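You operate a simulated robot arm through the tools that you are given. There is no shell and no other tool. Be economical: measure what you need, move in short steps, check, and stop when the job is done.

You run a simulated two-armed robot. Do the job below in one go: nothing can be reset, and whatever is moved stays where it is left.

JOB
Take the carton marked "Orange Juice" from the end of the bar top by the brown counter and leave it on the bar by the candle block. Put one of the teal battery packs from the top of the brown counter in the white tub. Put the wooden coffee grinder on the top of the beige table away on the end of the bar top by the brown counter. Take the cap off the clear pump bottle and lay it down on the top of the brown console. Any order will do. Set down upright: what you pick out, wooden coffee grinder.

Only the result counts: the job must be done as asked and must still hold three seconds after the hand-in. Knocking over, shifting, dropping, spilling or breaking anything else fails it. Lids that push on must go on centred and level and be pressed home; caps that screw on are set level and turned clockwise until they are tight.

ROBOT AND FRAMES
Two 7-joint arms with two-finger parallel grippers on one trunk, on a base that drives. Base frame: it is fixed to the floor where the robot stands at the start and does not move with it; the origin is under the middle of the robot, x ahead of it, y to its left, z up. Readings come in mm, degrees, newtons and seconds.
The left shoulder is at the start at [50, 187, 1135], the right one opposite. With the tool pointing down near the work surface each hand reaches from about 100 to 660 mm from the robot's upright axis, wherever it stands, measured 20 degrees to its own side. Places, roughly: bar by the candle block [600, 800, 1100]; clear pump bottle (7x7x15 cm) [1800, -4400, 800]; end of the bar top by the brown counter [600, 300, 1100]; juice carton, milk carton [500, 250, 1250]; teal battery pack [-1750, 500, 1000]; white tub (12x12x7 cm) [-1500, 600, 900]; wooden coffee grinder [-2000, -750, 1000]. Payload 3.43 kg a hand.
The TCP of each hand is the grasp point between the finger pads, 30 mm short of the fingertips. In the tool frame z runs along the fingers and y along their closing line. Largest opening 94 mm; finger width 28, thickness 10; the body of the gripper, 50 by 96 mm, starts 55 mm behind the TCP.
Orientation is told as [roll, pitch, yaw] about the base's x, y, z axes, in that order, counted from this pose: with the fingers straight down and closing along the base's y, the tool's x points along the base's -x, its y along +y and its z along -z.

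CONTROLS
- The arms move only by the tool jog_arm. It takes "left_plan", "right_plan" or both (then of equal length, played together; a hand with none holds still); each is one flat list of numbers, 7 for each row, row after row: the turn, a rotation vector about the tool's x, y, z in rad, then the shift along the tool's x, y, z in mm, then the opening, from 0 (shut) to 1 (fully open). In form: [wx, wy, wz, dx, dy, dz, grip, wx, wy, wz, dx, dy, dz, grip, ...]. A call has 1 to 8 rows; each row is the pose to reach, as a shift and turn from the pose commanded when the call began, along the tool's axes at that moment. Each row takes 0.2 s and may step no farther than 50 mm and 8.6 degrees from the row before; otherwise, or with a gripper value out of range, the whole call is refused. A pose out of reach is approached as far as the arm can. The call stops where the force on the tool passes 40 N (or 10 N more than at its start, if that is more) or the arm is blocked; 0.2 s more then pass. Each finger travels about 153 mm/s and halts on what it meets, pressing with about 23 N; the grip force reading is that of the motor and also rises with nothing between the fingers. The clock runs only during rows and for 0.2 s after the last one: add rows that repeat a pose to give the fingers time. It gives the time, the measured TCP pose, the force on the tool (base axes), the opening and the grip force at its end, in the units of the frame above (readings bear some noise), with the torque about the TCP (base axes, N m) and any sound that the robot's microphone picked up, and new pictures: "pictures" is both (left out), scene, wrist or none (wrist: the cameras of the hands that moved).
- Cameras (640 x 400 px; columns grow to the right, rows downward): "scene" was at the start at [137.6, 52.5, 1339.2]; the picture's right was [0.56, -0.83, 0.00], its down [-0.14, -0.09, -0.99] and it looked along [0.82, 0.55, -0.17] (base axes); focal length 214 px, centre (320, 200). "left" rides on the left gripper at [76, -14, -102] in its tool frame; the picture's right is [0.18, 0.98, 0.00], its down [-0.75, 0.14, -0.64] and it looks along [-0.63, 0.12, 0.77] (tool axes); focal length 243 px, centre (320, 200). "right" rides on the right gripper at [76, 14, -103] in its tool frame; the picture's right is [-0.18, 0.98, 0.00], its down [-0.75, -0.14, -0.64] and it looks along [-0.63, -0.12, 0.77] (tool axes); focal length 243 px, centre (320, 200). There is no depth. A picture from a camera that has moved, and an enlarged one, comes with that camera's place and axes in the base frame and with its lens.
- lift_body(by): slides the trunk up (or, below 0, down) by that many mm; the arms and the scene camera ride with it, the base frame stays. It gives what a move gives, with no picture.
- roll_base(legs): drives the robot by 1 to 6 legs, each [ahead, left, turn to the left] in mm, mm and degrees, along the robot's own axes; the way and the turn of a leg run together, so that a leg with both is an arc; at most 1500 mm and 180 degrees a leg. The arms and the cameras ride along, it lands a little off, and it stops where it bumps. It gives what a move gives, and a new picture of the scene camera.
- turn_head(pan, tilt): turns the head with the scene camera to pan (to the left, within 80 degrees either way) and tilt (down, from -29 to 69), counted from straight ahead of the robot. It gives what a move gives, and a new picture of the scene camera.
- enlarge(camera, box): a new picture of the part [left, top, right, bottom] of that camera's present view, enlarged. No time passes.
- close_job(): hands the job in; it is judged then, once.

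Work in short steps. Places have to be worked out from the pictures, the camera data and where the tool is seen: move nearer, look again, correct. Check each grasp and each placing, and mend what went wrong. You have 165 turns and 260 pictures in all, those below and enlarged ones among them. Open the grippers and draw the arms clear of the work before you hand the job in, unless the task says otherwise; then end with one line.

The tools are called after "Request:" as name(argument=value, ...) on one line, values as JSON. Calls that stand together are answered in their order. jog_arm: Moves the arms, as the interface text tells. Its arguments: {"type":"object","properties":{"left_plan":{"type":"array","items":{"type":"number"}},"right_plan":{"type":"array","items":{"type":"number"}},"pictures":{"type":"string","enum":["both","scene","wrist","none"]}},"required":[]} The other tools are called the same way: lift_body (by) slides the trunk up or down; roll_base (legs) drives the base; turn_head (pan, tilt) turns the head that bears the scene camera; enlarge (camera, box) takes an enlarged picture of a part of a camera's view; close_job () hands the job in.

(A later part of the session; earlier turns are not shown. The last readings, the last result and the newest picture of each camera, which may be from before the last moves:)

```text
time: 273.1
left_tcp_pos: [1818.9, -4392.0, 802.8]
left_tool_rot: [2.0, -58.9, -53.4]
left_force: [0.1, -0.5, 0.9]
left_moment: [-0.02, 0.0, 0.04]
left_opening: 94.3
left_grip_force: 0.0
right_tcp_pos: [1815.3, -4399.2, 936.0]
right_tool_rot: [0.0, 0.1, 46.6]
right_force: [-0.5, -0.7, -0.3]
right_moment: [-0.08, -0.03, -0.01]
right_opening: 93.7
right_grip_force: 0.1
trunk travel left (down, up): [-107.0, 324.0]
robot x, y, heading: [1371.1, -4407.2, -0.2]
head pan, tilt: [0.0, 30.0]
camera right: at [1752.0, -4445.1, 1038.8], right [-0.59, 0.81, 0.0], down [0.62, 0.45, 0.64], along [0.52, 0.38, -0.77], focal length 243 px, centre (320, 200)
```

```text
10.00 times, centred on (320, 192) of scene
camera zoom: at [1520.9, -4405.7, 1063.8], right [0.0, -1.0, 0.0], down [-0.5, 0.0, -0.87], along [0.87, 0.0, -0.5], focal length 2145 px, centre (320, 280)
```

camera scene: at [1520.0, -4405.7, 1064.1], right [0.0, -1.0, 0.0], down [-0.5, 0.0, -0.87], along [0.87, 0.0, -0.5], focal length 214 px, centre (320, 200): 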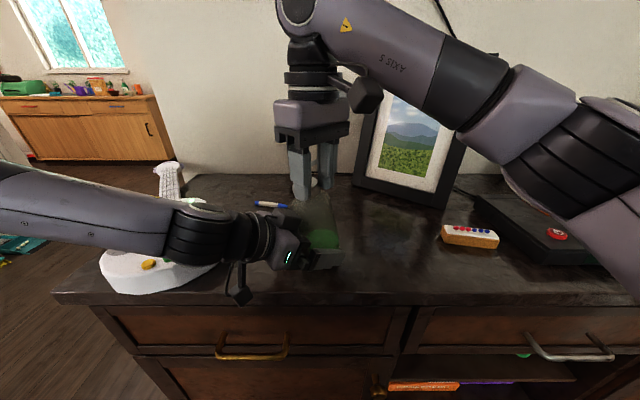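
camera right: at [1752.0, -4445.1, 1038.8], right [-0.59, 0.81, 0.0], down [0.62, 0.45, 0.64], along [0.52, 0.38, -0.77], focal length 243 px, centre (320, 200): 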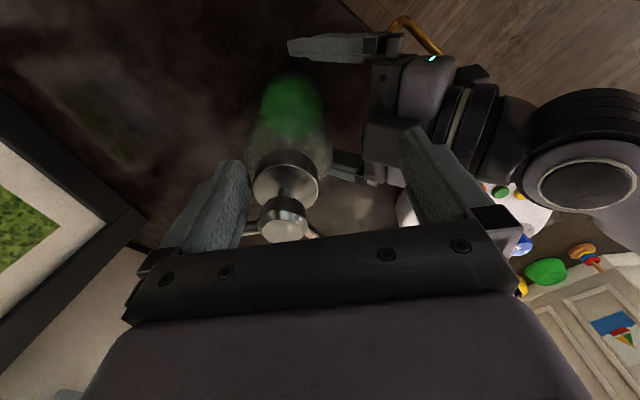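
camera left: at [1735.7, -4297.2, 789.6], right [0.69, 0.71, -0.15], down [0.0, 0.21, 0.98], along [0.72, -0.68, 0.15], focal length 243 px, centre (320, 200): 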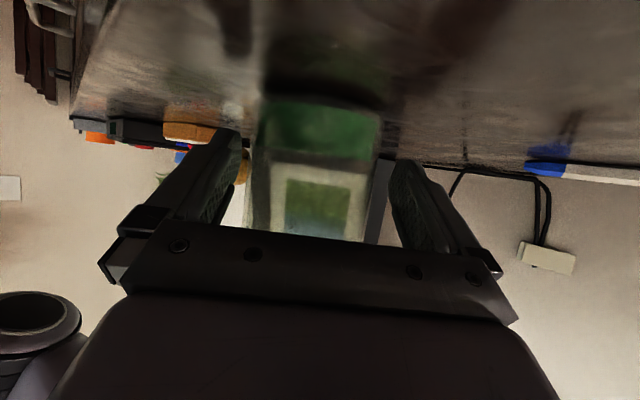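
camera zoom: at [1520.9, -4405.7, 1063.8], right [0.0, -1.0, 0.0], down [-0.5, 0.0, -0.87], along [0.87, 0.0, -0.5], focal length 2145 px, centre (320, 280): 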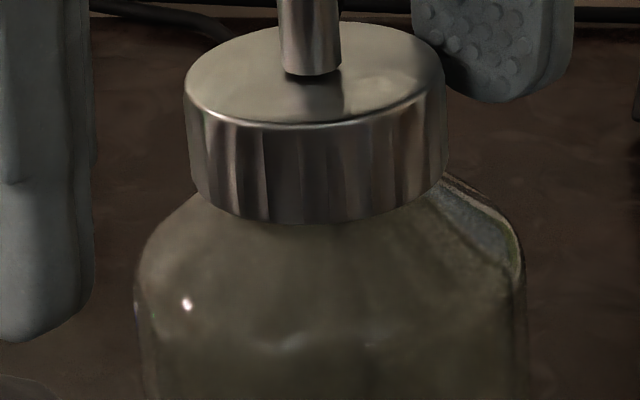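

The nozzle shows the fingers slipped during the last jammed twist. I'll re-hold properly: advance the left hand so the bottle sits fully between the pads and close, and raise the right hand clear.

Request:
jog_arm(left_plan=[0, 0, 0, -5, 2, 9, 1, 0, 0, 0, -11, 3, 19, 1, 0, 0, 0, -11, 3, 19, 0.85, 0, 0, 0, -11, 3, 19, 0.6, 0, 0, 0, -11, 3, 19, 0.5, 0, 0, 0, -11, 3, 19, 0.5], right_plan=[0, 0, 0, 0, 0, -30, 1, 0, 0, 0, 0, 0, -60, 1, 0, 0, 0, 0, 0, -75, 1, 0, 0, 0, 0, 0, -75, 1, 0, 0, 0.14, 0, 0, -75, 1, 0, 0, 0.28, 0, 0, -75, 1])

```text
time: 274.5
left_tcp_pos: [1833.6, -4400.6, 805.2]
left_tool_rot: [2.0, -58.9, -53.4]
left_force: [-1.1, -0.1, 0.8]
left_moment: [-0.1, 0.15, -0.06]
left_opening: 68.4
left_grip_force: 23.4
left hand out of reach, approached as far as the arm can: row 2, 3, 4, 5, 6
right_tcp_pos: [1814.5, -4397.8, 1011.5]
right_tool_rot: [0.1, 0.0, 30.4]
right_force: [-0.2, 0.1, -0.1]
right_moment: [-0.02, -0.03, 0.01]
right_opening: 94.0
right_grip_force: 0.0
trunk travel left (down, up): [-107.0, 324.0]
robot x, y, heading: [1369.3, -4405.5, 0.2]
head pan, tilt: [0.0, 30.0]
camera scene: at [1520.9, -4405.6, 1063.8], right [0.0, -1.0, 0.0], down [-0.5, 0.0, -0.87], along [0.87, 0.0, -0.5], focal length 214 px, centre (320, 200)
camera right: at [1741.5, -4425.9, 1114.1], right [-0.34, 0.94, 0.0], down [0.72, 0.26, 0.64], along [0.6, 0.22, -0.77], focal length 243 px, centre (320, 200)
camera left: at [1743.4, -4309.1, 792.0], right [0.71, 0.69, -0.14], down [0.0, 0.2, 0.98], along [0.7, -0.7, 0.15], focal length 243 px, centre (320, 200)
```

scene: 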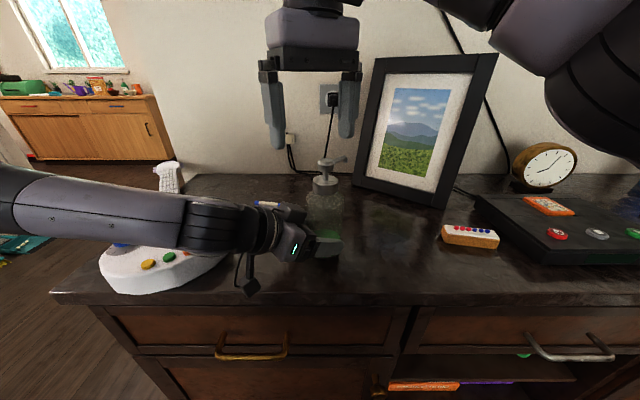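
right: 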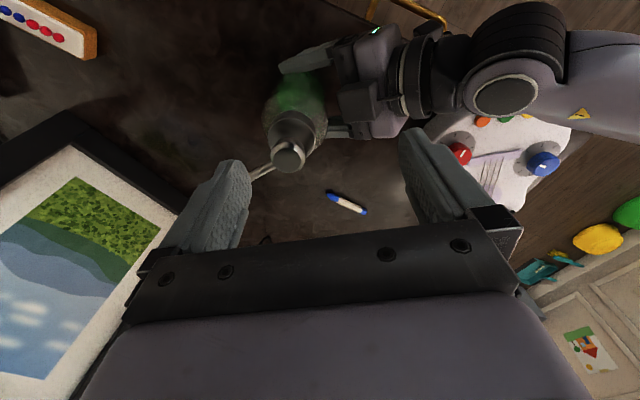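
left: 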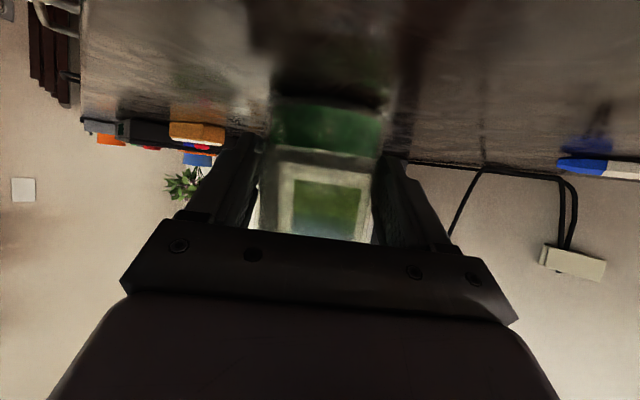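

Held upright. The nozzle is at about −44° and the axis near (1831, -4414). I'll rewind the right hand to about −84° above it, then descend and grip.

Request:
jog_arm(right_plan=[0, 0, 0.14, -1, -3, 0, 1, 0, 0, 0.28, -2, -6, 0, 1, 0, 0, 0.42, -3, -9, 0, 1, 0, 0, 0.56, -4, -12, 0, 1, 0, 0, 0.7, -5, -15, 0, 1, 0, 0, 0.84, -6, -18, 0, 1, 0, 0, 0.98, -6, -22, 0, 1, 0, 0, 1.12, -6, -22, 0, 1], pictures="none")

Request:
jog_arm(right_plan=[0, 0, 0.14, 0, 0, 0, 1, 0, 0, 0.28, 0, 0, 0, 1, 0, 0, 0.42, 0, 0, 0, 1, 0, 0, 0.56, 0, 0, 0, 1, 0, 0, 0.7, 0, 0, 0, 1, 0, 0, 0.87, 0, 0, 0, 1, 0, 0, 0.87, 0, 0, 0, 1], pictures="none")

Request:
enlarge(camera="right", box=[160, 0, 480, 200])

```text
time: 276.3
left_tcp_pos: [1834.8, -4399.8, 804.5]
left_tool_rot: [2.0, -59.0, -53.3]
left_force: [-1.4, 0.6, -0.8]
left_moment: [-0.08, 0.17, -0.01]
left_opening: 68.7
left_grip_force: 22.8
right_tcp_pos: [1831.1, -4415.4, 1011.2]
right_tool_rot: [0.0, 0.0, -33.8]
right_force: [-0.1, 0.3, -0.2]
right_moment: [-0.02, 0.0, 0.0]
right_opening: 94.1
right_grip_force: 0.0
trunk travel left (down, up): [-107.0, 324.0]
robot x, y, heading: [1369.5, -4408.5, 0.3]
head pan, tilt: [0.0, 30.0]
```

```text
refused: row 6 steps farther than a row can; nothing moved
```

```text
2.00 times, centred on (320, 100) of right
camera zoom: at [1775.8, -4362.0, 1113.9], right [0.7, 0.71, 0.0], down [0.55, -0.54, 0.64], along [0.46, -0.45, -0.77], focal length 485 px, centre (320, 400)
```

zoom: 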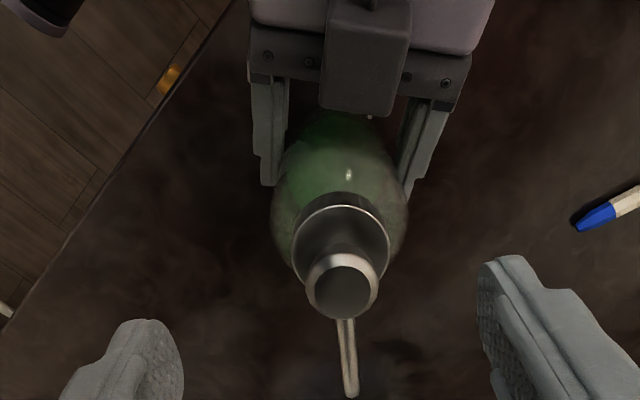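

Request:
jog_arm(right_plan=[0, 0, 0.14, -1, 2, 0, 1, 0, 0, 0.28, -2, 4, 0, 1, 0, 0, 0.42, -3, 7, 0, 1, 0, 0, 0.56, -3, 7, 0, 1, 0, 0, 0.7, -3, 7, 0, 1, 0, 0, 0.84, -3, 7, 0, 1, 0, 0, 0.87, -3, 7, 0, 1, 0, 0, 0.87, -3, 7, 0, 1], pictures="none")

Request:
jog_arm(right_plan=[0, 0, 0, 0, 0, 30, 1, 0, 0, 0, 0, 0, 60, 1, 0, 0, 0, 0, 0, 88, 1, 0, 0, 0, 0, 0, 88, 0.7, 0, 0, 0, 0, 0, 88, 0.4, 0, 0, 0, 0, 0, 88, 0.2, 0, 0, 0, 0, 0, 88, 0.2])

```text
time: 278.1
left_tcp_pos: [1833.2, -4399.7, 804.4]
left_tool_rot: [2.0, -58.9, -53.2]
left_force: [-1.8, -0.3, 0.5]
left_moment: [-0.11, 0.13, -0.03]
left_opening: 68.6
left_grip_force: 23.3
right_tcp_pos: [1837.2, -4410.5, 1010.7]
right_tool_rot: [0.2, 0.0, -83.7]
right_force: [0.1, 0.3, 0.1]
right_moment: [0.02, 0.0, -0.03]
right_opening: 94.0
right_grip_force: 0.0
trunk travel left (down, up): [-107.0, 324.0]
robot x, y, heading: [1372.0, -4406.8, 0.2]
head pan, tilt: [0.0, 30.0]
```

```text
time: 279.7
left_tcp_pos: [1831.4, -4402.3, 804.5]
left_tool_rot: [1.9, -58.8, -53.6]
left_force: [-22.6, 3.0, 3.8]
left_moment: [-0.04, -1.05, -0.29]
left_opening: 68.9
left_grip_force: 23.2
right_tcp_pos: [1838.7, -4410.6, 925.6]
right_tool_rot: [0.3, -0.1, -83.7]
right_force: [19.9, 0.0, 0.8]
right_moment: [-0.1, -1.05, 0.05]
right_opening: 41.8
right_grip_force: 23.2
trunk travel left (down, up): [-107.0, 324.0]
robot x, y, heading: [1369.8, -4406.8, -0.0]
head pan, tilt: [0.0, 30.0]
camera scene: at [1520.5, -4405.6, 1063.9], right [0.0, -1.0, 0.0], down [-0.5, 0.0, -0.87], along [0.87, 0.0, -0.5], focal length 214 px, centre (320, 200)
camera right: at [1844.3, -4334.4, 1028.0], right [1.0, -0.07, 0.01], down [-0.06, -0.76, 0.64], along [-0.04, -0.64, -0.77], focal length 243 px, centre (320, 200)
```

scene: 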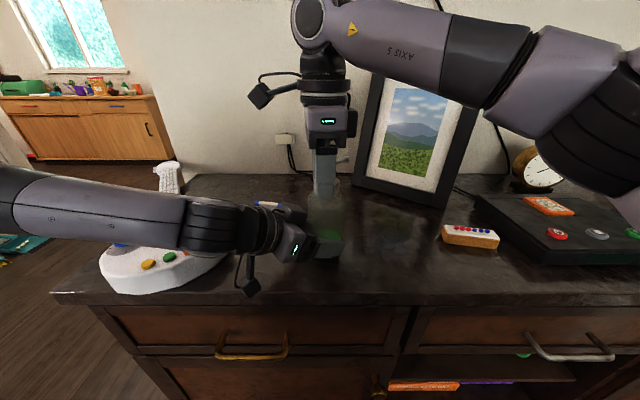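
right: 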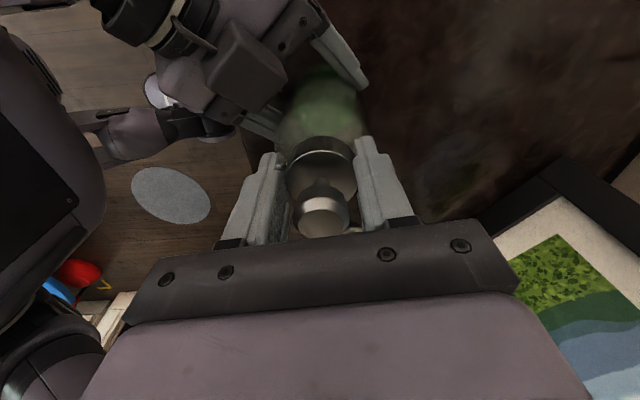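

There's a 20 N side strain. I'll relax 5 mm in −x, then twist with moderate speed and watch the torque.

Request:
jog_arm(right_plan=[0, 0, 0, 0, -3, 0, 0.2, 0, 0, 0, 0, -5, 0, 0.2, 0, 0, -0.12, 0, -5, 0, 0.2, 0, 0, -0.24, 0, -5, 0, 0.2, 0, 0, -0.36, 0, -5, -0.3, 0.2, 0, 0, -0.48, 0, -5, -0.5, 0.2, 0, 0, -0.6, 0, -5, -0.7, 0.2, 0, 0, -0.72, 0, -5, -1, 0.2], pictures="none")

Request:
jog_arm(right_plan=[0, 0, -0.13, 0, 0, -0.2, 0.2, 0, 0, -0.26, 0, 0, -0.4, 0.2, 0, 0, -0.39, 0, 0, -0.6, 0.2, 0, 0, -0.52, 0, 0, -0.8, 0.2, 0, 0, -0.65, 0, 0, -1, 0.2, 0, 0, -0.78, 0, 0, -1.2, 0.2, 0, 0, -0.91, 0, 0, -1.4, 0.2, 0, 0, -1.04, 0, 0, -1.6, 0.2], pictures="none")

Request:
jog_arm(right_plan=[0, 0, -0.13, 0, 0, 0, 0.2, 0, 0, -0.26, 0, 0, 0, 0.2, 0, 0, -0.39, 0, 0, 0, 0.2, 0, 0, -0.48, 0, 0, 0, 0.2])

```text
time: 281.5
left_tcp_pos: [1832.6, -4400.3, 804.5]
left_tool_rot: [2.1, -58.9, -53.4]
left_force: [-10.6, -9.1, -1.4]
left_moment: [0.64, -0.28, 0.48]
left_opening: 72.2
left_grip_force: 23.4
right_tcp_pos: [1831.8, -4409.8, 924.3]
right_tool_rot: [0.0, 0.0, -42.1]
right_force: [9.6, 8.9, 7.8]
right_moment: [0.39, -0.52, -0.56]
right_opening: 42.0
right_grip_force: 23.4
trunk travel left (down, up): [-107.0, 324.0]
robot x, y, heading: [1368.2, -4408.7, -0.1]
head pan, tilt: [0.0, 30.0]
```

```text
time: 283.3
left_tcp_pos: [1833.4, -4399.5, 804.8]
left_tool_rot: [2.1, -58.8, -53.4]
left_force: [-4.7, -12.5, -0.3]
left_moment: [0.9, -0.4, 0.62]
left_opening: 72.8
left_grip_force: 23.5
right_tcp_pos: [1831.6, -4410.6, 925.1]
right_tool_rot: [0.2, -0.1, 17.4]
right_force: [4.2, 12.1, -2.7]
right_moment: [0.49, -0.09, -0.67]
right_opening: 41.3
right_grip_force: 23.1
trunk travel left (down, up): [-107.0, 324.0]
robot x, y, heading: [1367.3, -4404.1, 0.1]
head pan, tilt: [0.0, 30.0]
```

```text
time: 284.3
left_tcp_pos: [1832.8, -4399.2, 804.3]
left_tool_rot: [1.9, -58.9, -53.1]
left_force: [-0.3, -0.4, -1.9]
left_moment: [-0.09, -0.17, 0.53]
left_opening: 72.5
left_grip_force: 22.6
right_tcp_pos: [1832.7, -4412.3, 925.0]
right_tool_rot: [-0.1, 0.1, 44.9]
right_force: [0.7, -0.6, -2.9]
right_moment: [0.05, 0.18, -0.52]
right_opening: 41.9
right_grip_force: 22.7
trunk travel left (down, up): [-107.0, 324.0]
robot x, y, heading: [1369.0, -4405.2, 0.2]
head pan, tilt: [0.0, 30.0]
camera scene: at [1521.2, -4405.7, 1063.8], right [0.0, -1.0, 0.0], down [-0.5, 0.0, -0.87], along [0.87, 0.0, -0.5], focal length 214 px, centre (320, 200)
camera right: at [1768.9, -4456.1, 1028.7], right [-0.56, 0.83, 0.0], down [0.63, 0.43, 0.64], along [0.53, 0.36, -0.77], focal length 243 px, centre (320, 200)
```

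scene: 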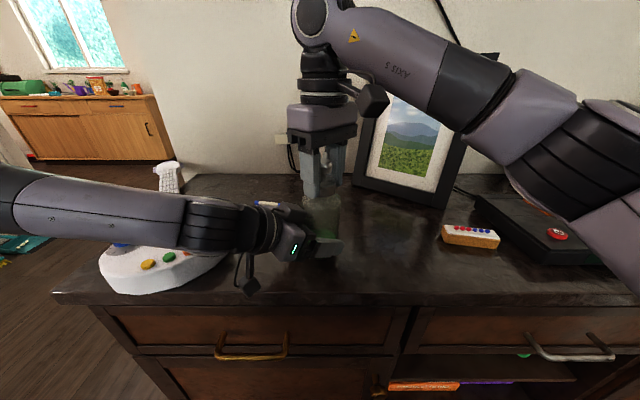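
right: 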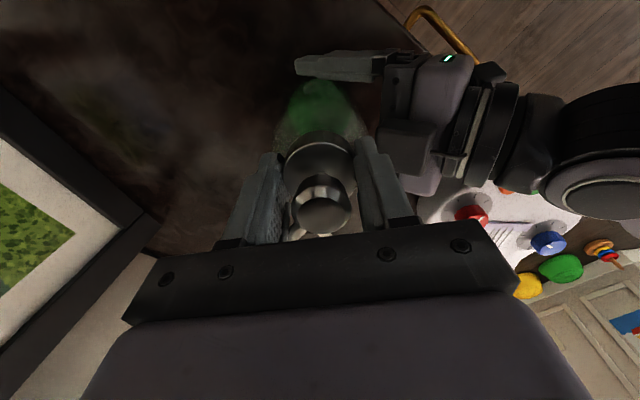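

That was another ~130° turned with the nozzle following the hand. I'll test a small lift again.

Request:
jog_arm(right_plan=[0, 0, 0, 0, 0, -3, 0.2, 0, 0, 0, 0, 0, -6, 0.2, 0, 0, 0, 0, 0, -9, 0.2, 0, 0, 0, 0, 0, -12, 0.2, 0, 0, 0, 0, 0, -12, 0.2], pictures="none")

Request:
enlarge(camera="scene", box=[260, 130, 370, 280])

```text
time: 285.5
left_tcp_pos: [1833.8, -4401.1, 804.7]
left_tool_rot: [2.1, -59.0, -53.3]
left_force: [-2.6, 3.8, 18.0]
left_moment: [-0.19, -0.24, -0.01]
left_opening: 71.6
left_grip_force: 23.4
right_tcp_pos: [1832.5, -4411.7, 937.2]
right_tool_rot: [0.0, 0.1, 44.8]
right_force: [2.7, -3.8, -22.0]
right_moment: [-0.47, -0.16, -0.02]
right_opening: 41.8
right_grip_force: 22.7
trunk travel left (down, up): [-107.0, 324.0]
robot x, y, heading: [1370.0, -4407.6, 0.0]
head pan, tilt: [0.0, 30.0]
```

```text
2.67 times, centred on (315, 205) of scene
camera zoom: at [1521.2, -4405.7, 1063.8], right [0.0, -1.0, 0.0], down [-0.5, 0.0, -0.87], along [0.87, 0.0, -0.5], focal length 572 px, centre (333, 187)
```

zoom: 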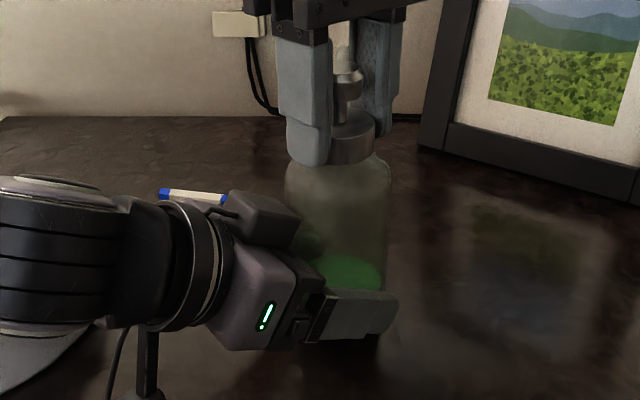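

The bottle still follows. I'll do a diagnostic: seat the bottle, then turn clockwise a little and compare the torque in each direction.

Request:
jog_arm(right_plan=[0, 0, 0, 0, 0, 4, 0.2, 0, 0, 0, 0, 0, 8, 0.2, 0, 0, 0, 0, 0, 11, 0.2, 0, 0, 0, 0, 0, 11, 0.2], pictures="none")

Request:
jog_arm(right_plan=[0, 0, 0.08, 0, 0, 0, 0.2, 0, 0, 0.16, 0, 0, 0, 0.2, 0, 0, 0.24, 0, 0, 0, 0.2], pictures="none")

Request:
jog_arm(right_plan=[0, 0, 0.12, 0, 0, 0, 0.2, 0, 0, 0.24, 0, 0, 0, 0.2, 0, 0, 0.36, 0, 0, 0, 0.2, 0, 0, 0.48, 0, 0, 0, 0.2], pictures="none")

Request:
jog_arm(right_plan=[0, 0, -0.08, 0, 0, 0, 0.2, 0, 0, -0.16, 0, 0, 0, 0.2, 0, 0, -0.24, 0, 0, 0, 0.2], pictures="none")

```text
time: 286.5
left_tcp_pos: [1832.7, -4398.9, 800.8]
left_tool_rot: [1.5, -58.3, -52.8]
left_force: [-3.5, 2.4, -18.3]
left_moment: [0.14, 0.04, -0.01]
left_opening: 71.9
left_grip_force: 23.2
right_tcp_pos: [1832.5, -4411.2, 927.4]
right_tool_rot: [-0.1, -0.2, 44.9]
right_force: [3.6, -2.6, 14.7]
right_moment: [-0.25, -0.41, 0.02]
right_opening: 41.7
right_grip_force: 22.7
trunk travel left (down, up): [-107.0, 324.0]
robot x, y, heading: [1373.4, -4406.4, 0.1]
head pan, tilt: [0.0, 30.0]
```

```text
time: 287.3
left_tcp_pos: [1831.9, -4400.8, 803.6]
left_tool_rot: [1.9, -58.8, -53.4]
left_force: [-5.9, -2.4, -17.3]
left_moment: [0.19, -0.16, -0.09]
left_opening: 71.3
left_grip_force: 23.6
right_tcp_pos: [1833.4, -4411.9, 926.9]
right_tool_rot: [0.0, -0.2, 31.0]
right_force: [7.5, 2.3, 14.1]
right_moment: [0.26, -0.68, 0.0]
right_opening: 41.7
right_grip_force: 22.8
trunk travel left (down, up): [-107.0, 324.0]
robot x, y, heading: [1371.0, -4407.0, 0.0]
head pan, tilt: [0.0, 30.0]
```

```text
time: 288.3
left_tcp_pos: [1833.5, -4400.7, 803.7]
left_tool_rot: [2.0, -58.9, -53.3]
left_force: [-2.1, -7.9, -14.3]
left_moment: [0.45, -0.1, -0.04]
left_opening: 71.4
left_grip_force: 22.8
right_tcp_pos: [1832.7, -4411.3, 926.6]
right_tool_rot: [0.1, 0.0, 3.5]
right_force: [2.6, 8.0, 10.7]
right_moment: [0.67, -0.19, 0.05]
right_opening: 41.7
right_grip_force: 23.0
trunk travel left (down, up): [-107.0, 324.0]
robot x, y, heading: [1371.4, -4406.5, 0.1]
head pan, tilt: [0.0, 30.0]
```

```text
time: 289.1
left_tcp_pos: [1835.5, -4400.2, 803.9]
left_tool_rot: [2.1, -58.8, -53.3]
left_force: [-3.3, -3.2, -8.9]
left_moment: [0.73, -0.19, -0.03]
left_opening: 71.3
left_grip_force: 22.8
right_tcp_pos: [1831.8, -4411.8, 926.3]
right_tool_rot: [-0.1, 0.0, 17.4]
right_force: [2.0, 3.3, 5.3]
right_moment: [-0.19, -0.15, -0.03]
right_opening: 41.4
right_grip_force: 23.4
trunk travel left (down, up): [-107.0, 324.0]
robot x, y, heading: [1370.4, -4406.5, 0.0]
head pan, tilt: [0.0, 30.0]
```

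Turning is nearly free while the left grip is strained vertically, so the bottle was co-rotating under axial strain. I'll reset cleanly: release both hands, let the bottle stand, re-hold it unstrained with the left hand, and rewind the right hand.

Request:
jog_arm(left_plan=[0, 0, 0, 0, 0, 0, 0.85, 0, 0, 0, 0, 0, 0, 1, 0, 0, 0, 0, 0, 0, 1], pictures="none")

Request:
jog_arm(right_plan=[0, 0, 0, 0, 0, 0, 0.6, 0, 0, 0, 0, 0, 0, 1, 0, 0, 0, 0, 0, 0, 1, 0, 0, 0, 0, 0, -30, 1, 0, 0, 0, 0, 0, -60, 1, 0, 0, 0, 0, 0, -84, 1], pictures="none")

Request:
jog_arm(left_plan=[0, 0, 0, 0, 0, 0, 0.85, 0, 0, 0, 0, 0, 0, 0.7, 0, 0, 0, 0, 0, 0, 0.5, 0, 0, 0, 0, 0, 0, 0.5, 0, 0, 0, 0, 0, 0, 0.5, 0, 0, 0, 0, 0, 0, 0.5, 0, 0, 0, 0, 0, 0, 0.5], right_plan=[0, 0, 0.13, 0, 0, 0, 1, 0, 0, 0.26, 0, 0, 0, 1, 0, 0, 0.39, 0, 0, 0, 1, 0, 0, 0.52, 0, 0, 0, 1, 0, 0, 0.65, 0, 0, 0, 1, 0, 0, 0.78, 0, 0, 0, 1, 0, 0, 0.91, 0, 0, 0, 1], pictures="none")

Request:
jog_arm(right_plan=[0, 0, 0.13, 0, 0, 0, 1, 0, 0, 0.26, 0, 0, 0, 1, 0, 0, 0.39, 0, 0, 0, 1, 0, 0, 0.52, 0, 0, 0, 1, 0, 0, 0.65, 0, 0, 0, 1, 0, 0, 0.78, 0, 0, 0, 1, 0, 0, 0.92, 0, 0, 0, 1])

Request:
enlarge(camera="scene", box=[260, 130, 370, 280])

```text
time: 289.9
left_tcp_pos: [1833.5, -4399.8, 804.8]
left_tool_rot: [2.0, -58.9, -53.3]
left_force: [0.0, -0.1, 0.3]
left_moment: [0.02, 0.0, 0.02]
left_opening: 94.2
left_grip_force: 0.0
right_tcp_pos: [1833.2, -4411.0, 926.3]
right_tool_rot: [0.0, 0.0, 17.3]
right_force: [0.0, 0.1, -4.5]
right_moment: [0.02, 0.04, -0.01]
right_opening: 41.4
right_grip_force: 22.9
trunk travel left (down, up): [-107.0, 324.0]
robot x, y, heading: [1371.3, -4406.4, 0.2]
head pan, tilt: [0.0, 30.0]
```

```text
time: 291.3
left_tcp_pos: [1832.3, -4399.5, 805.5]
left_tool_rot: [2.0, -58.8, -53.3]
left_force: [0.4, 0.4, -0.5]
left_moment: [-0.01, 0.01, -0.02]
left_opening: 94.3
left_grip_force: 0.0
right_tcp_pos: [1831.1, -4411.2, 1011.6]
right_tool_rot: [0.0, -0.1, 17.3]
right_force: [0.3, -0.1, -0.7]
right_moment: [-0.02, -0.01, 0.01]
right_opening: 94.1
right_grip_force: 0.0
trunk travel left (down, up): [-107.0, 324.0]
robot x, y, heading: [1365.2, -4406.9, 0.2]
head pan, tilt: [0.0, 30.0]
```

```text
time: 292.9
left_tcp_pos: [1834.3, -4400.6, 803.8]
left_tool_rot: [2.0, -58.8, -53.3]
left_force: [-0.5, 0.4, -0.1]
left_moment: [0.03, -0.02, -0.02]
left_opening: 70.5
left_grip_force: 23.1
right_tcp_pos: [1831.5, -4411.8, 1011.5]
right_tool_rot: [0.0, -0.1, -35.0]
right_force: [0.7, 0.7, -0.4]
right_moment: [0.03, 0.0, 0.0]
right_opening: 94.0
right_grip_force: 0.0
trunk travel left (down, up): [-107.0, 324.0]
robot x, y, heading: [1369.4, -4404.0, 0.0]
head pan, tilt: [0.0, 30.0]
```

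```text
time: 294.5
left_tcp_pos: [1832.5, -4399.0, 804.2]
left_tool_rot: [2.0, -59.0, -53.2]
left_force: [-0.4, 2.2, 1.8]
left_moment: [-0.04, 0.02, 0.02]
left_opening: 70.4
left_grip_force: 22.7
right_tcp_pos: [1833.5, -4410.7, 1011.8]
right_tool_rot: [0.0, 0.0, -87.7]
right_force: [-0.7, -0.1, -0.1]
right_moment: [-0.01, 0.01, 0.01]
right_opening: 94.2
right_grip_force: 0.1
trunk travel left (down, up): [-107.0, 324.0]
robot x, y, heading: [1370.2, -4406.5, 0.1]
head pan, tilt: [0.0, 30.0]
camera scene: at [1520.9, -4405.6, 1063.8], right [0.0, -1.0, 0.0], down [-0.5, 0.0, -0.87], along [0.87, 0.0, -0.5], focal length 214 px, centre (320, 200)
camera right: at [1843.8, -4335.6, 1113.2], right [0.99, -0.14, 0.0], down [-0.11, -0.76, 0.64], along [-0.09, -0.64, -0.77], focal length 243 px, centre (320, 200)
```

scene: 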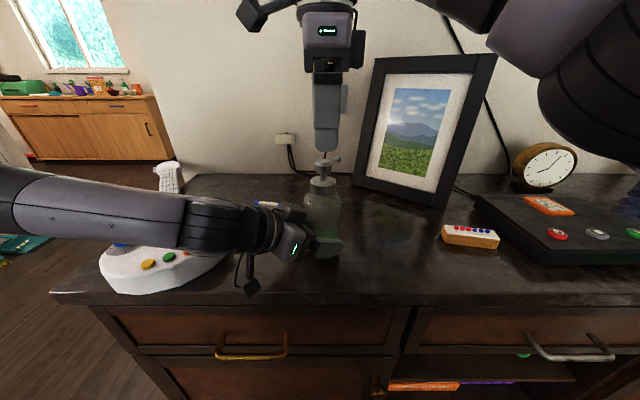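
right: 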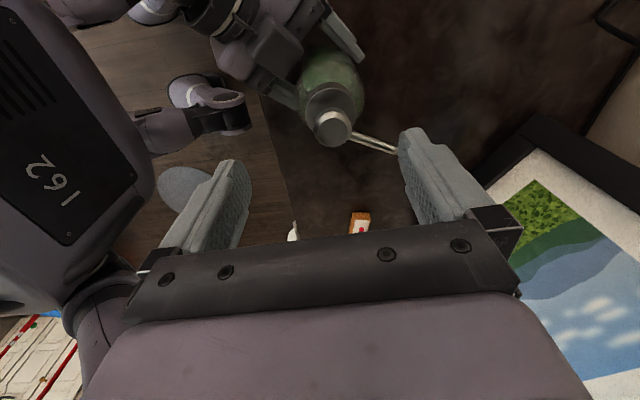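

```text
2.67 times, centred on (315, 205) of scene
camera zoom: at [1520.9, -4405.6, 1063.8], right [0.0, -1.0, 0.0], down [-0.5, 0.0, -0.87], along [0.87, 0.0, -0.5], focal length 572 px, centre (333, 187)
```

zoom: 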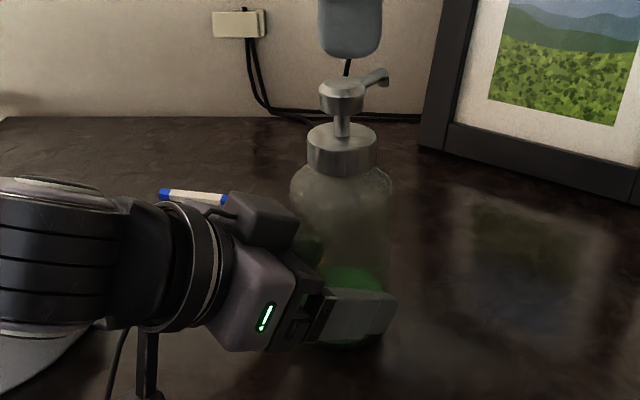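

The nozzle is at −25°, so the fingers have been slipping on the collar; I need more torque. Plan: with the left hand open, rotate bottle and cap together so the nozzle ends near +45°. Then grip with a finger right behind the nozzle so it acts as a lever.

Request:
jog_arm(left_plan=[0, 0, 0, 0, 0, 0, 0.85, 0, 0, 0, 0, 0, 0, 1, 0, 0, 0, 0, 0, 0, 1, 0, 0, 0, 0, 0, 0, 1, 0, 0, 0, 0, 0, 0, 1, 0, 0, 0, 0, 0, 0, 1, 0, 0, 0, 0, 0, 0, 1], right_plan=[0, 0, -0.12, 0, 0, 0, 1, 0, 0, -0.24, 0, 0, 0, 1, 0, 0, -0.36, 0, 0, 0, 1, 0, 0, -0.48, 0, 0, 0, 1, 0, 0, -0.6, 0, 0, 0, 1, 0, 0, -0.72, 0, 0, 0, 1, 0, 0, -0.83, 0, 0, 0, 1], pictures="none")

Request:
jog_arm(right_plan=[0, 0, 0, 0, 0, 30, 1, 0, 0, 0, 0, 0, 60, 1, 0, 0, 0, 0, 0, 86, 1, 0, 0, 0, 0, 0, 86, 0.7, 0, 0, 0, 0, 0, 86, 0.4, 0, 0, 0, 0, 0, 86, 0.2, 0, 0, 0, 0, 0, 86, 0.2], pictures="none")

Request:
jog_arm(right_plan=[0, 0, -0.14, 0, 0, 0, 0.2, 0, 0, -0.28, 0, 0, 0, 0.2, 0, 0, -0.42, 0, 0, 0, 0.2, 0, 0, -0.56, 0, 0, 0, 0.2, 0, 0, -0.7, 0, 0, 0, 0.2, 0, 0, -0.84, 0, 0, 0, 0.2, 0, 0, -0.98, 0, 0, 0, 0.2, 0, 0, -1.12, 0, 0, 0, 0.2], pictures="none")

Request:
jog_arm(right_plan=[0, 0, -0.1, 0, 0, 0, 0.2, 0, 0, -0.1, 0, 0, 0, 0.6, 0, 0, -0.1, 0, 0, 0, 1, 0, 0, -0.1, 0, 0, 0, 1, 0, 0, -0.1, 0, 0, -30, 1, 0, 0, -0.1, 0, 0, -60, 1, 0, 0, -0.1, 0, 0, -86, 1], pictures="none")

Request:
jog_arm(right_plan=[0, 0, 0.14, 0, 0, 0, 1, 0, 0, 0.28, 0, 0, 0, 1, 0, 0, 0.42, 0, 0, 0, 1, 0, 0, 0.56, 0, 0, 0, 1, 0, 0, 0.7, 0, 0, 0, 1, 0, 0, 0.84, 0, 0, 0, 1, 0, 0, 0.98, 0, 0, 0, 1, 0, 0, 1.12, 0, 0, 0, 1], pictures="none")

Request:
jog_arm(right_plan=[0, 0, 0.14, 0, 0, 0, 1, 0, 0, 0.28, 0, 0, 0, 1, 0, 0, 0.42, 0, 0, 0, 1, 0, 0, 0.56, 0, 0, 0, 1, 0, 0, 0.7, 0, 0, 0, 1, 0, 0, 0.84, 0, 0, 0, 1, 0, 0, 0.97, 0, 0, 0, 1])

```text
time: 296.1
left_tcp_pos: [1833.5, -4400.2, 804.3]
left_tool_rot: [2.1, -58.9, -53.3]
left_force: [0.3, 0.1, -0.3]
left_moment: [0.0, 0.03, 0.0]
left_opening: 94.1
left_grip_force: 0.1
right_tcp_pos: [1832.9, -4411.8, 1010.8]
right_tool_rot: [0.0, 0.0, -39.8]
right_force: [0.3, -1.2, 0.7]
right_moment: [-0.01, -0.01, -0.01]
right_opening: 94.1
right_grip_force: 0.0
trunk travel left (down, up): [-107.0, 324.0]
robot x, y, heading: [1365.7, -4407.2, 0.4]
head pan, tilt: [0.0, 30.0]
```

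```text
time: 297.7
left_tcp_pos: [1833.4, -4399.6, 804.0]
left_tool_rot: [2.0, -58.8, -53.2]
left_force: [-1.7, -0.8, -1.0]
left_moment: [-0.01, 0.0, -0.01]
left_opening: 93.7
left_grip_force: 0.1
right_tcp_pos: [1833.3, -4410.4, 926.2]
right_tool_rot: [0.0, 0.0, -40.0]
right_force: [1.1, 1.6, 0.2]
right_moment: [0.15, -0.01, 0.02]
right_opening: 41.8
right_grip_force: 23.3
trunk travel left (down, up): [-107.0, 324.0]
robot x, y, heading: [1371.2, -4401.9, 0.4]
head pan, tilt: [0.0, 30.0]
```

```text
time: 299.5
left_tcp_pos: [1834.3, -4399.7, 804.4]
left_tool_rot: [2.0, -58.9, -53.3]
left_force: [-0.4, -0.6, 0.9]
left_moment: [0.01, -0.01, -0.03]
left_opening: 94.2
left_grip_force: 0.0
right_tcp_pos: [1833.0, -4411.4, 924.7]
right_tool_rot: [0.0, 0.0, 24.3]
right_force: [-0.4, 0.5, 0.3]
right_moment: [0.01, 0.02, 0.03]
right_opening: 41.4
right_grip_force: 22.9
trunk travel left (down, up): [-107.0, 324.0]
robot x, y, heading: [1370.1, -4407.0, 0.2]
head pan, tilt: [0.0, 30.0]
```

```text
time: 301.1
left_tcp_pos: [1833.0, -4400.5, 804.7]
left_tool_rot: [1.9, -58.9, -53.3]
left_force: [0.5, -1.2, 0.6]
left_moment: [-0.01, -0.01, 0.05]
left_opening: 93.9
left_grip_force: 0.1
right_tcp_pos: [1830.7, -4411.5, 1010.6]
right_tool_rot: [0.0, -0.2, 29.9]
right_force: [0.1, 0.5, -0.8]
right_moment: [0.01, -0.01, 0.02]
right_opening: 93.9
right_grip_force: 0.0
trunk travel left (down, up): [-107.0, 324.0]
robot x, y, heading: [1368.9, -4407.0, 0.4]
head pan, tilt: [0.0, 30.0]
```

```text
time: 302.9
left_tcp_pos: [1832.9, -4399.6, 804.5]
left_tool_rot: [2.0, -59.0, -53.2]
left_force: [0.9, 0.5, 0.6]
left_moment: [-0.02, 0.02, -0.01]
left_opening: 94.0
left_grip_force: 0.0
right_tcp_pos: [1832.5, -4411.6, 1010.6]
right_tool_rot: [0.1, -0.1, -34.4]
right_force: [0.1, 0.4, -0.1]
right_moment: [-0.03, -0.02, -0.04]
right_opening: 94.3
right_grip_force: 0.1
trunk travel left (down, up): [-107.0, 324.0]
robot x, y, heading: [1370.1, -4407.1, -0.0]
head pan, tilt: [0.0, 30.0]
```

```text
time: 304.5
left_tcp_pos: [1832.9, -4399.8, 804.2]
left_tool_rot: [2.0, -58.9, -53.4]
left_force: [0.1, -0.3, 0.8]
left_moment: [-0.02, -0.02, 0.03]
left_opening: 93.6
left_grip_force: 0.0
right_tcp_pos: [1832.9, -4412.5, 1011.9]
right_tool_rot: [0.0, 0.0, -90.0]
right_force: [-0.9, -0.2, -1.2]
right_moment: [0.0, -0.03, -0.02]
right_opening: 93.8
right_grip_force: 0.1
trunk travel left (down, up): [-107.0, 324.0]
robot x, y, heading: [1371.8, -4407.8, 0.1]
head pan, tilt: [0.0, 30.0]
camera scene: at [1521.0, -4405.7, 1063.8], right [0.0, -1.0, 0.0], down [-0.5, 0.0, -0.87], along [0.87, 0.0, -0.5], focal length 214 px, centre (320, 200)
camera right: at [1846.8, -4336.5, 1113.7], right [0.98, -0.18, 0.0], down [-0.14, -0.75, 0.64], along [-0.12, -0.63, -0.77], focal length 243 px, centre (320, 200)
```

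scene: 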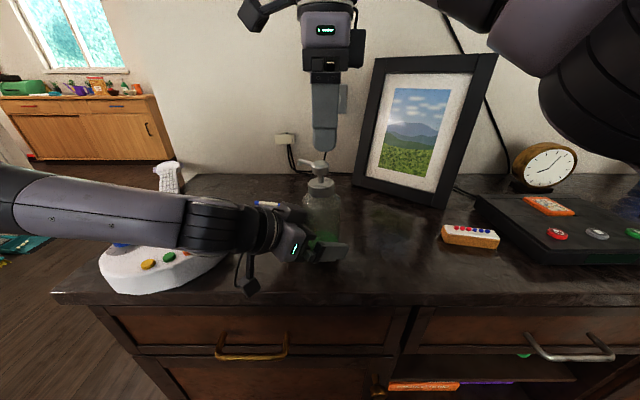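
right: 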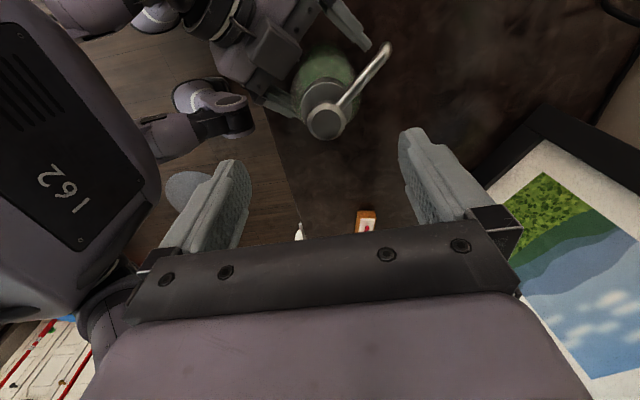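

The nozzle is at about +40°. Now I'll hold the bottle with the left hand (unstrained), grip the collar just behind the nozzle and twist, letting the finger push the nozzle.

Request:
jog_arm(left_plan=[0, 0, 0, 0, 0, 0, 0.85, 0, 0, 0, 0, 0, 0, 0.7, 0, 0, 0, 0, 0, 0, 0.5, 0, 0, 0, 0, 0, 0, 0.3, 0, 0, 0, 0, 0, 0, 0.3], right_plan=[0, 0, 0.04, 0, 0, 0, 1, 0, 0, 0.09, 0, 0, 0, 1, 0, 0, 0.09, 0, 0, 30, 1, 0, 0, 0.09, 0, 0, 60, 1, 0, 0, 0.09, 0, 0, 86, 1], pictures="none")

Request:
jog_arm(right_plan=[0, 0, 0, 0, 0, 0, 0.7, 0, 0, 0, 0, 0, 0, 0.4, 0, 0, 0, 0, 0, 0, 0.2, 0, 0, 0, 0, 0, 0, 0.2], pictures="none")

Request:
jog_arm(right_plan=[0, 0, -0.1, 0, 0, 0, 0.2, 0, 0, -0.2, 0, 0, 0, 0.2, 0, 0, -0.3, 0, 0, 0, 0.2, 0, 0, -0.4, 0, 0, 0, 0.2], pictures="none")

Request:
jog_arm(right_plan=[0, 0, -0.1, 0, 0, 0, 0.2, 0, 0, -0.2, 0, 0, 0, 0.2, 0, 0, -0.3, 0, 0, 0, 0.2, 0, 0, -0.4, 0, 0, 0, 0.2, 0, 0, -0.5, 0, 0, 0, 0.2])

```text
time: 305.7
left_tcp_pos: [1834.1, -4399.3, 804.0]
left_tool_rot: [2.0, -58.9, -53.2]
left_force: [0.1, -1.1, 0.0]
left_moment: [-0.08, 0.02, -0.01]
left_opening: 71.9
left_grip_force: 23.3
right_tcp_pos: [1831.2, -4413.0, 925.7]
right_tool_rot: [0.2, 0.2, -94.9]
right_force: [0.0, 0.4, -0.6]
right_moment: [0.01, -0.01, -0.02]
right_opening: 94.2
right_grip_force: 0.1
trunk travel left (down, up): [-107.0, 324.0]
robot x, y, heading: [1369.2, -4407.4, 0.2]
head pan, tilt: [0.0, 30.0]
```

```text
time: 306.7
left_tcp_pos: [1832.1, -4400.0, 804.5]
left_tool_rot: [1.8, -58.9, -53.5]
left_force: [-19.4, 8.0, 0.6]
left_moment: [-0.35, -0.59, -0.26]
left_opening: 71.7
left_grip_force: 22.9
right_tcp_pos: [1832.1, -4413.2, 928.6]
right_tool_rot: [0.4, 0.0, -95.2]
right_force: [15.8, -4.7, 12.6]
right_moment: [-0.16, -0.73, -0.09]
right_opening: 41.6
right_grip_force: 23.1
trunk travel left (down, up): [-107.0, 324.0]
robot x, y, heading: [1369.4, -4401.7, 0.1]
head pan, tilt: [0.0, 30.0]
```

```text
time: 307.7
left_tcp_pos: [1833.2, -4400.4, 805.1]
left_tool_rot: [2.4, -59.0, -53.8]
left_force: [-19.1, 8.2, 1.0]
left_moment: [-0.15, -0.99, -0.06]
left_opening: 72.4
left_grip_force: 22.8
right_tcp_pos: [1833.1, -4410.8, 925.7]
right_tool_rot: [0.4, -0.2, -71.9]
right_force: [20.6, -4.6, 24.4]
right_moment: [0.14, -0.93, -0.26]
right_opening: 41.5
right_grip_force: 22.9
trunk travel left (down, up): [-107.0, 324.0]
robot x, y, heading: [1372.4, -4406.9, 0.2]
head pan, tilt: [0.0, 30.0]
```

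```text
time: 308.9
left_tcp_pos: [1830.9, -4400.5, 805.3]
left_tool_rot: [2.1, -59.0, -53.6]
left_force: [-22.9, 8.7, 1.9]
left_moment: [0.16, -1.22, -0.14]
left_opening: 72.7
left_grip_force: 23.0
right_tcp_pos: [1832.4, -4412.4, 926.3]
right_tool_rot: [0.3, -0.3, -43.4]
right_force: [22.2, -0.5, 20.3]
right_moment: [0.19, -0.91, -0.17]
right_opening: 42.0
right_grip_force: 23.3
trunk travel left (down, up): [-107.0, 324.0]
robot x, y, heading: [1370.3, -4409.2, 0.2]
head pan, tilt: [0.0, 30.0]
camera scene: at [1519.7, -4405.2, 1064.1], right [0.0, -1.0, 0.0], down [-0.5, 0.0, -0.87], along [0.87, 0.0, -0.5], focal length 214 px, centre (320, 200)
camera right: at [1785.9, -4349.3, 1028.0], right [0.81, 0.59, 0.01], down [0.45, -0.62, 0.65], along [0.38, -0.52, -0.76], focal length 243 px, centre (320, 200)
```

scene: 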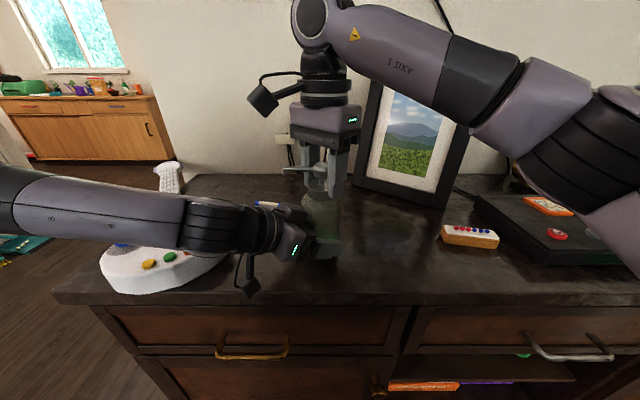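
right: 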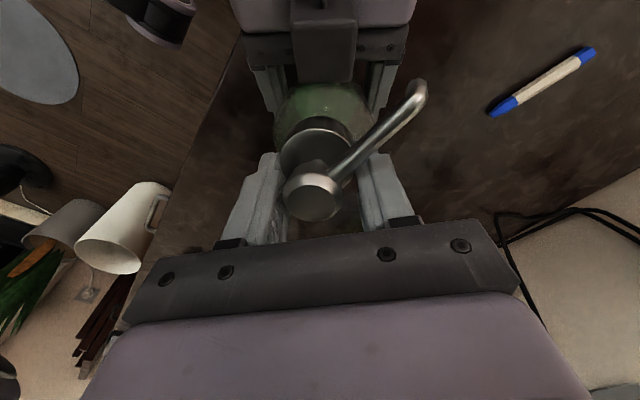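

The loads between the hands (20 N sideways, 20 N up) are saturating the left grip. I'll null them: raise the right hand 4 mm and shift it, then read.

Request:
jog_arm(right_plan=[0, 0, 0, 0, 0, -2, 0.2, 0, 0, 0, 0, 0, -4, 0.2, 0, 0, 0, 0, 0, -4, 0.2], pictures="none")

Request:
jog_arm(right_plan=[0, 0, 0, -1.5, 1.3, 0, 0.2, 0, 0, 0, -3, 2.7, 0, 0.2, 0, 0, 0, -3, 2.7, 0, 0.2], pictures="none")

```text
time: 309.7
left_tcp_pos: [1832.7, -4401.3, 805.1]
left_tool_rot: [2.1, -59.1, -53.5]
left_force: [-16.7, -0.1, 6.8]
left_moment: [-0.16, -1.0, -0.04]
left_opening: 72.3
left_grip_force: 23.1
right_tcp_pos: [1833.4, -4412.1, 928.1]
right_tool_rot: [-0.2, -0.2, -43.4]
right_force: [14.7, -0.9, -3.3]
right_moment: [-0.03, -0.41, -0.06]
right_opening: 41.8
right_grip_force: 23.1
trunk travel left (down, up): [-107.0, 324.0]
robot x, y, heading: [1369.4, -4407.0, 0.0]
head pan, tilt: [0.0, 30.0]
```

```text
time: 310.5
left_tcp_pos: [1833.3, -4398.7, 805.6]
left_tool_rot: [2.1, -58.9, -53.1]
left_force: [-0.1, -0.6, 8.3]
left_moment: [-0.13, 0.28, 0.02]
left_opening: 72.4
left_grip_force: 23.2
right_tcp_pos: [1834.0, -4411.4, 929.1]
right_tool_rot: [-0.1, 0.0, -43.3]
right_force: [0.7, 0.5, 0.2]
right_moment: [-0.01, 0.0, 0.01]
right_opening: 41.7
right_grip_force: 23.3
trunk travel left (down, up): [-107.0, 324.0]
robot x, y, heading: [1366.5, -4406.5, 0.1]
head pan, tilt: [0.0, 30.0]
```

Loads are nulled. Now a clean twist.

Request:
jog_arm(right_plan=[0, 0, -0.1, 0, 0, 0, 0.2, 0, 0, -0.2, 0, 0, 0, 0.2, 0, 0, -0.3, 0, 0, 0, 0.2], pictures="none")

Request:
jog_arm(right_plan=[0, 0, -0.1, 0, 0, 0, 0.2, 0, 0, -0.2, 0, 0, 0, 0.2, 0, 0, -0.3, 0, 0, 0, 0.2, 0, 0, -0.4, 0, 0, 0, 0.2])

```text
time: 311.3
left_tcp_pos: [1832.6, -4399.8, 805.6]
left_tool_rot: [2.3, -59.0, -53.4]
left_force: [2.5, -1.9, 10.3]
left_moment: [0.42, 0.02, 0.04]
left_opening: 72.4
left_grip_force: 23.1
right_tcp_pos: [1837.2, -4412.1, 928.9]
right_tool_rot: [0.2, 0.0, -26.0]
right_force: [0.2, 4.2, 0.0]
right_moment: [0.11, -0.04, -0.07]
right_opening: 42.0
right_grip_force: 22.9
trunk travel left (down, up): [-107.0, 324.0]
robot x, y, heading: [1372.1, -4405.4, 0.1]
head pan, tilt: [0.0, 30.0]
```

```text
time: 312.3
left_tcp_pos: [1832.3, -4400.8, 805.0]
left_tool_rot: [2.0, -58.9, -53.2]
left_force: [0.1, -4.0, 9.2]
left_moment: [0.38, 0.03, 0.05]
left_opening: 72.4
left_grip_force: 22.9
right_tcp_pos: [1836.4, -4411.1, 928.7]
right_tool_rot: [0.0, -0.1, -3.2]
right_force: [1.5, 4.6, -0.4]
right_moment: [0.11, -0.08, -0.01]
right_opening: 41.7
right_grip_force: 22.6
trunk travel left (down, up): [-107.0, 324.0]
robot x, y, heading: [1370.7, -4407.1, 0.2]
head pan, tilt: [0.0, 30.0]
camera scene: at [1520.5, -4405.6, 1063.9], right [0.0, -1.0, 0.0], down [-0.5, 0.0, -0.87], along [0.87, 0.0, -0.5], focal length 214 px, centre (320, 200)
camera right: at [1761.1, -4393.5, 1031.1], right [0.24, 0.97, 0.0], down [0.74, -0.18, 0.64], along [0.62, -0.15, -0.77], focal length 243 px, centre (320, 200)
```

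scene: 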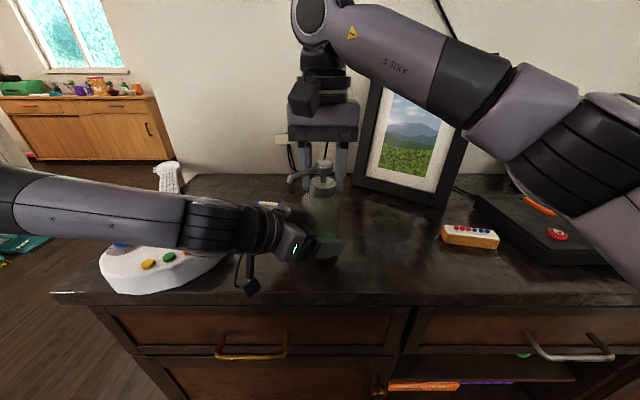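
right: 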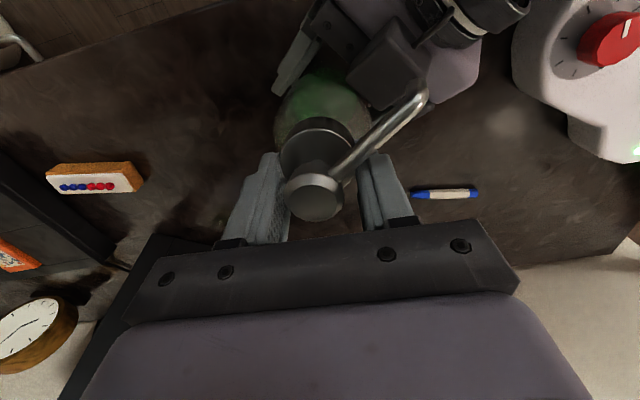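

The cap now turns freely with the loads nulled, so it looks unscrewed. I'll try a straight lift.

Request:
jog_arm(right_plan=[0, 0, 0, 0, 0, -4, 0.2, 0, 0, 0, 0, 0, -8, 0.2, 0, 0, 0, 0, 0, -12, 0.2, 0, 0, 0, 0, 0, -12, 0.2], pictures="none")

Request:
enlarge(camera="scene", box=[260, 130, 370, 280])

```text
time: 313.3
left_tcp_pos: [1832.8, -4400.1, 803.9]
left_tool_rot: [2.1, -58.9, -53.3]
left_force: [-1.5, -1.4, 5.3]
left_moment: [-0.1, 0.2, 0.01]
left_opening: 72.3
left_grip_force: 23.1
right_tcp_pos: [1838.4, -4411.1, 941.7]
right_tool_rot: [0.0, -0.1, -3.3]
right_force: [0.6, -0.7, 0.0]
right_moment: [0.02, 0.01, 0.03]
right_opening: 41.6
right_grip_force: 22.9
trunk travel left (down, up): [-107.0, 324.0]
robot x, y, heading: [1369.2, -4407.4, 0.3]
head pan, tilt: [0.0, 30.0]
```

```text
2.67 times, centred on (315, 205) of scene
camera zoom: at [1520.6, -4405.7, 1063.8], right [0.0, -1.0, 0.0], down [-0.5, 0.0, -0.87], along [0.87, 0.0, -0.5], focal length 572 px, centre (333, 187)
```

zoom: 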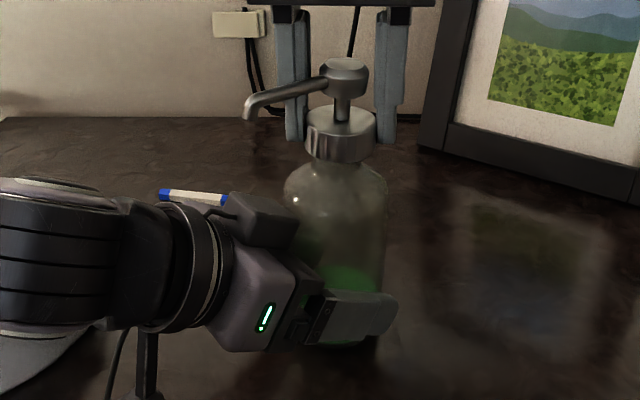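

The cap is off — the bare neck is visible and the load is near zero. I'll lift it well clear, check for a tube, and move it toward the free area to the right.

Request:
jog_arm(right_plan=[0, 0, 0, 0, 0, -15, 0.2, 0, 0, 0, 0, 0, -30, 0.2, 0, 0, 0, 0, 0, -50, 0.2, 0, 0, 0, 0, 0, -50, 0.2], pictures="scene")

Request:
enlarge(camera="scene", box=[250, 100, 400, 280])

```text
time: 314.3
left_tcp_pos: [1833.2, -4398.8, 802.9]
left_tool_rot: [2.0, -58.9, -53.2]
left_force: [-1.1, 0.6, 0.2]
left_moment: [0.05, 0.19, -0.06]
left_opening: 72.1
left_grip_force: 23.1
right_tcp_pos: [1837.1, -4410.8, 990.2]
right_tool_rot: [-0.1, -0.1, -3.2]
right_force: [-0.8, 0.4, -0.8]
right_moment: [-0.01, -0.01, 0.01]
right_opening: 41.6
right_grip_force: 22.9
trunk travel left (down, up): [-107.0, 324.0]
robot x, y, heading: [1367.7, -4404.1, 0.3]
head pan, tilt: [0.0, 30.0]
camera scene: at [1520.8, -4405.6, 1063.8], right [0.0, -1.0, 0.0], down [-0.5, 0.0, -0.87], along [0.87, 0.0, -0.5], focal length 214 px, centre (320, 200)
```

scene: 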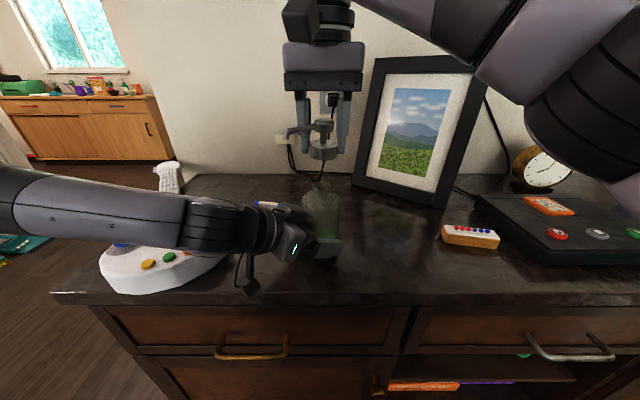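

```text
2.22 times, centred on (325, 190) of scene
camera zoom: at [1520.8, -4405.6, 1063.8], right [0.0, -1.0, 0.0], down [-0.5, 0.0, -0.87], along [0.87, 0.0, -0.5], focal length 477 px, centre (309, 222)
```

zoom: 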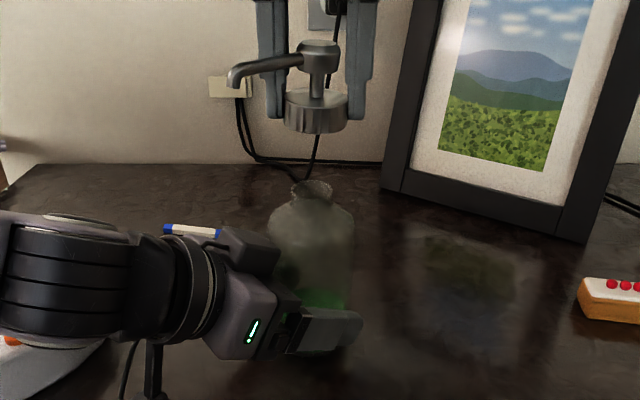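

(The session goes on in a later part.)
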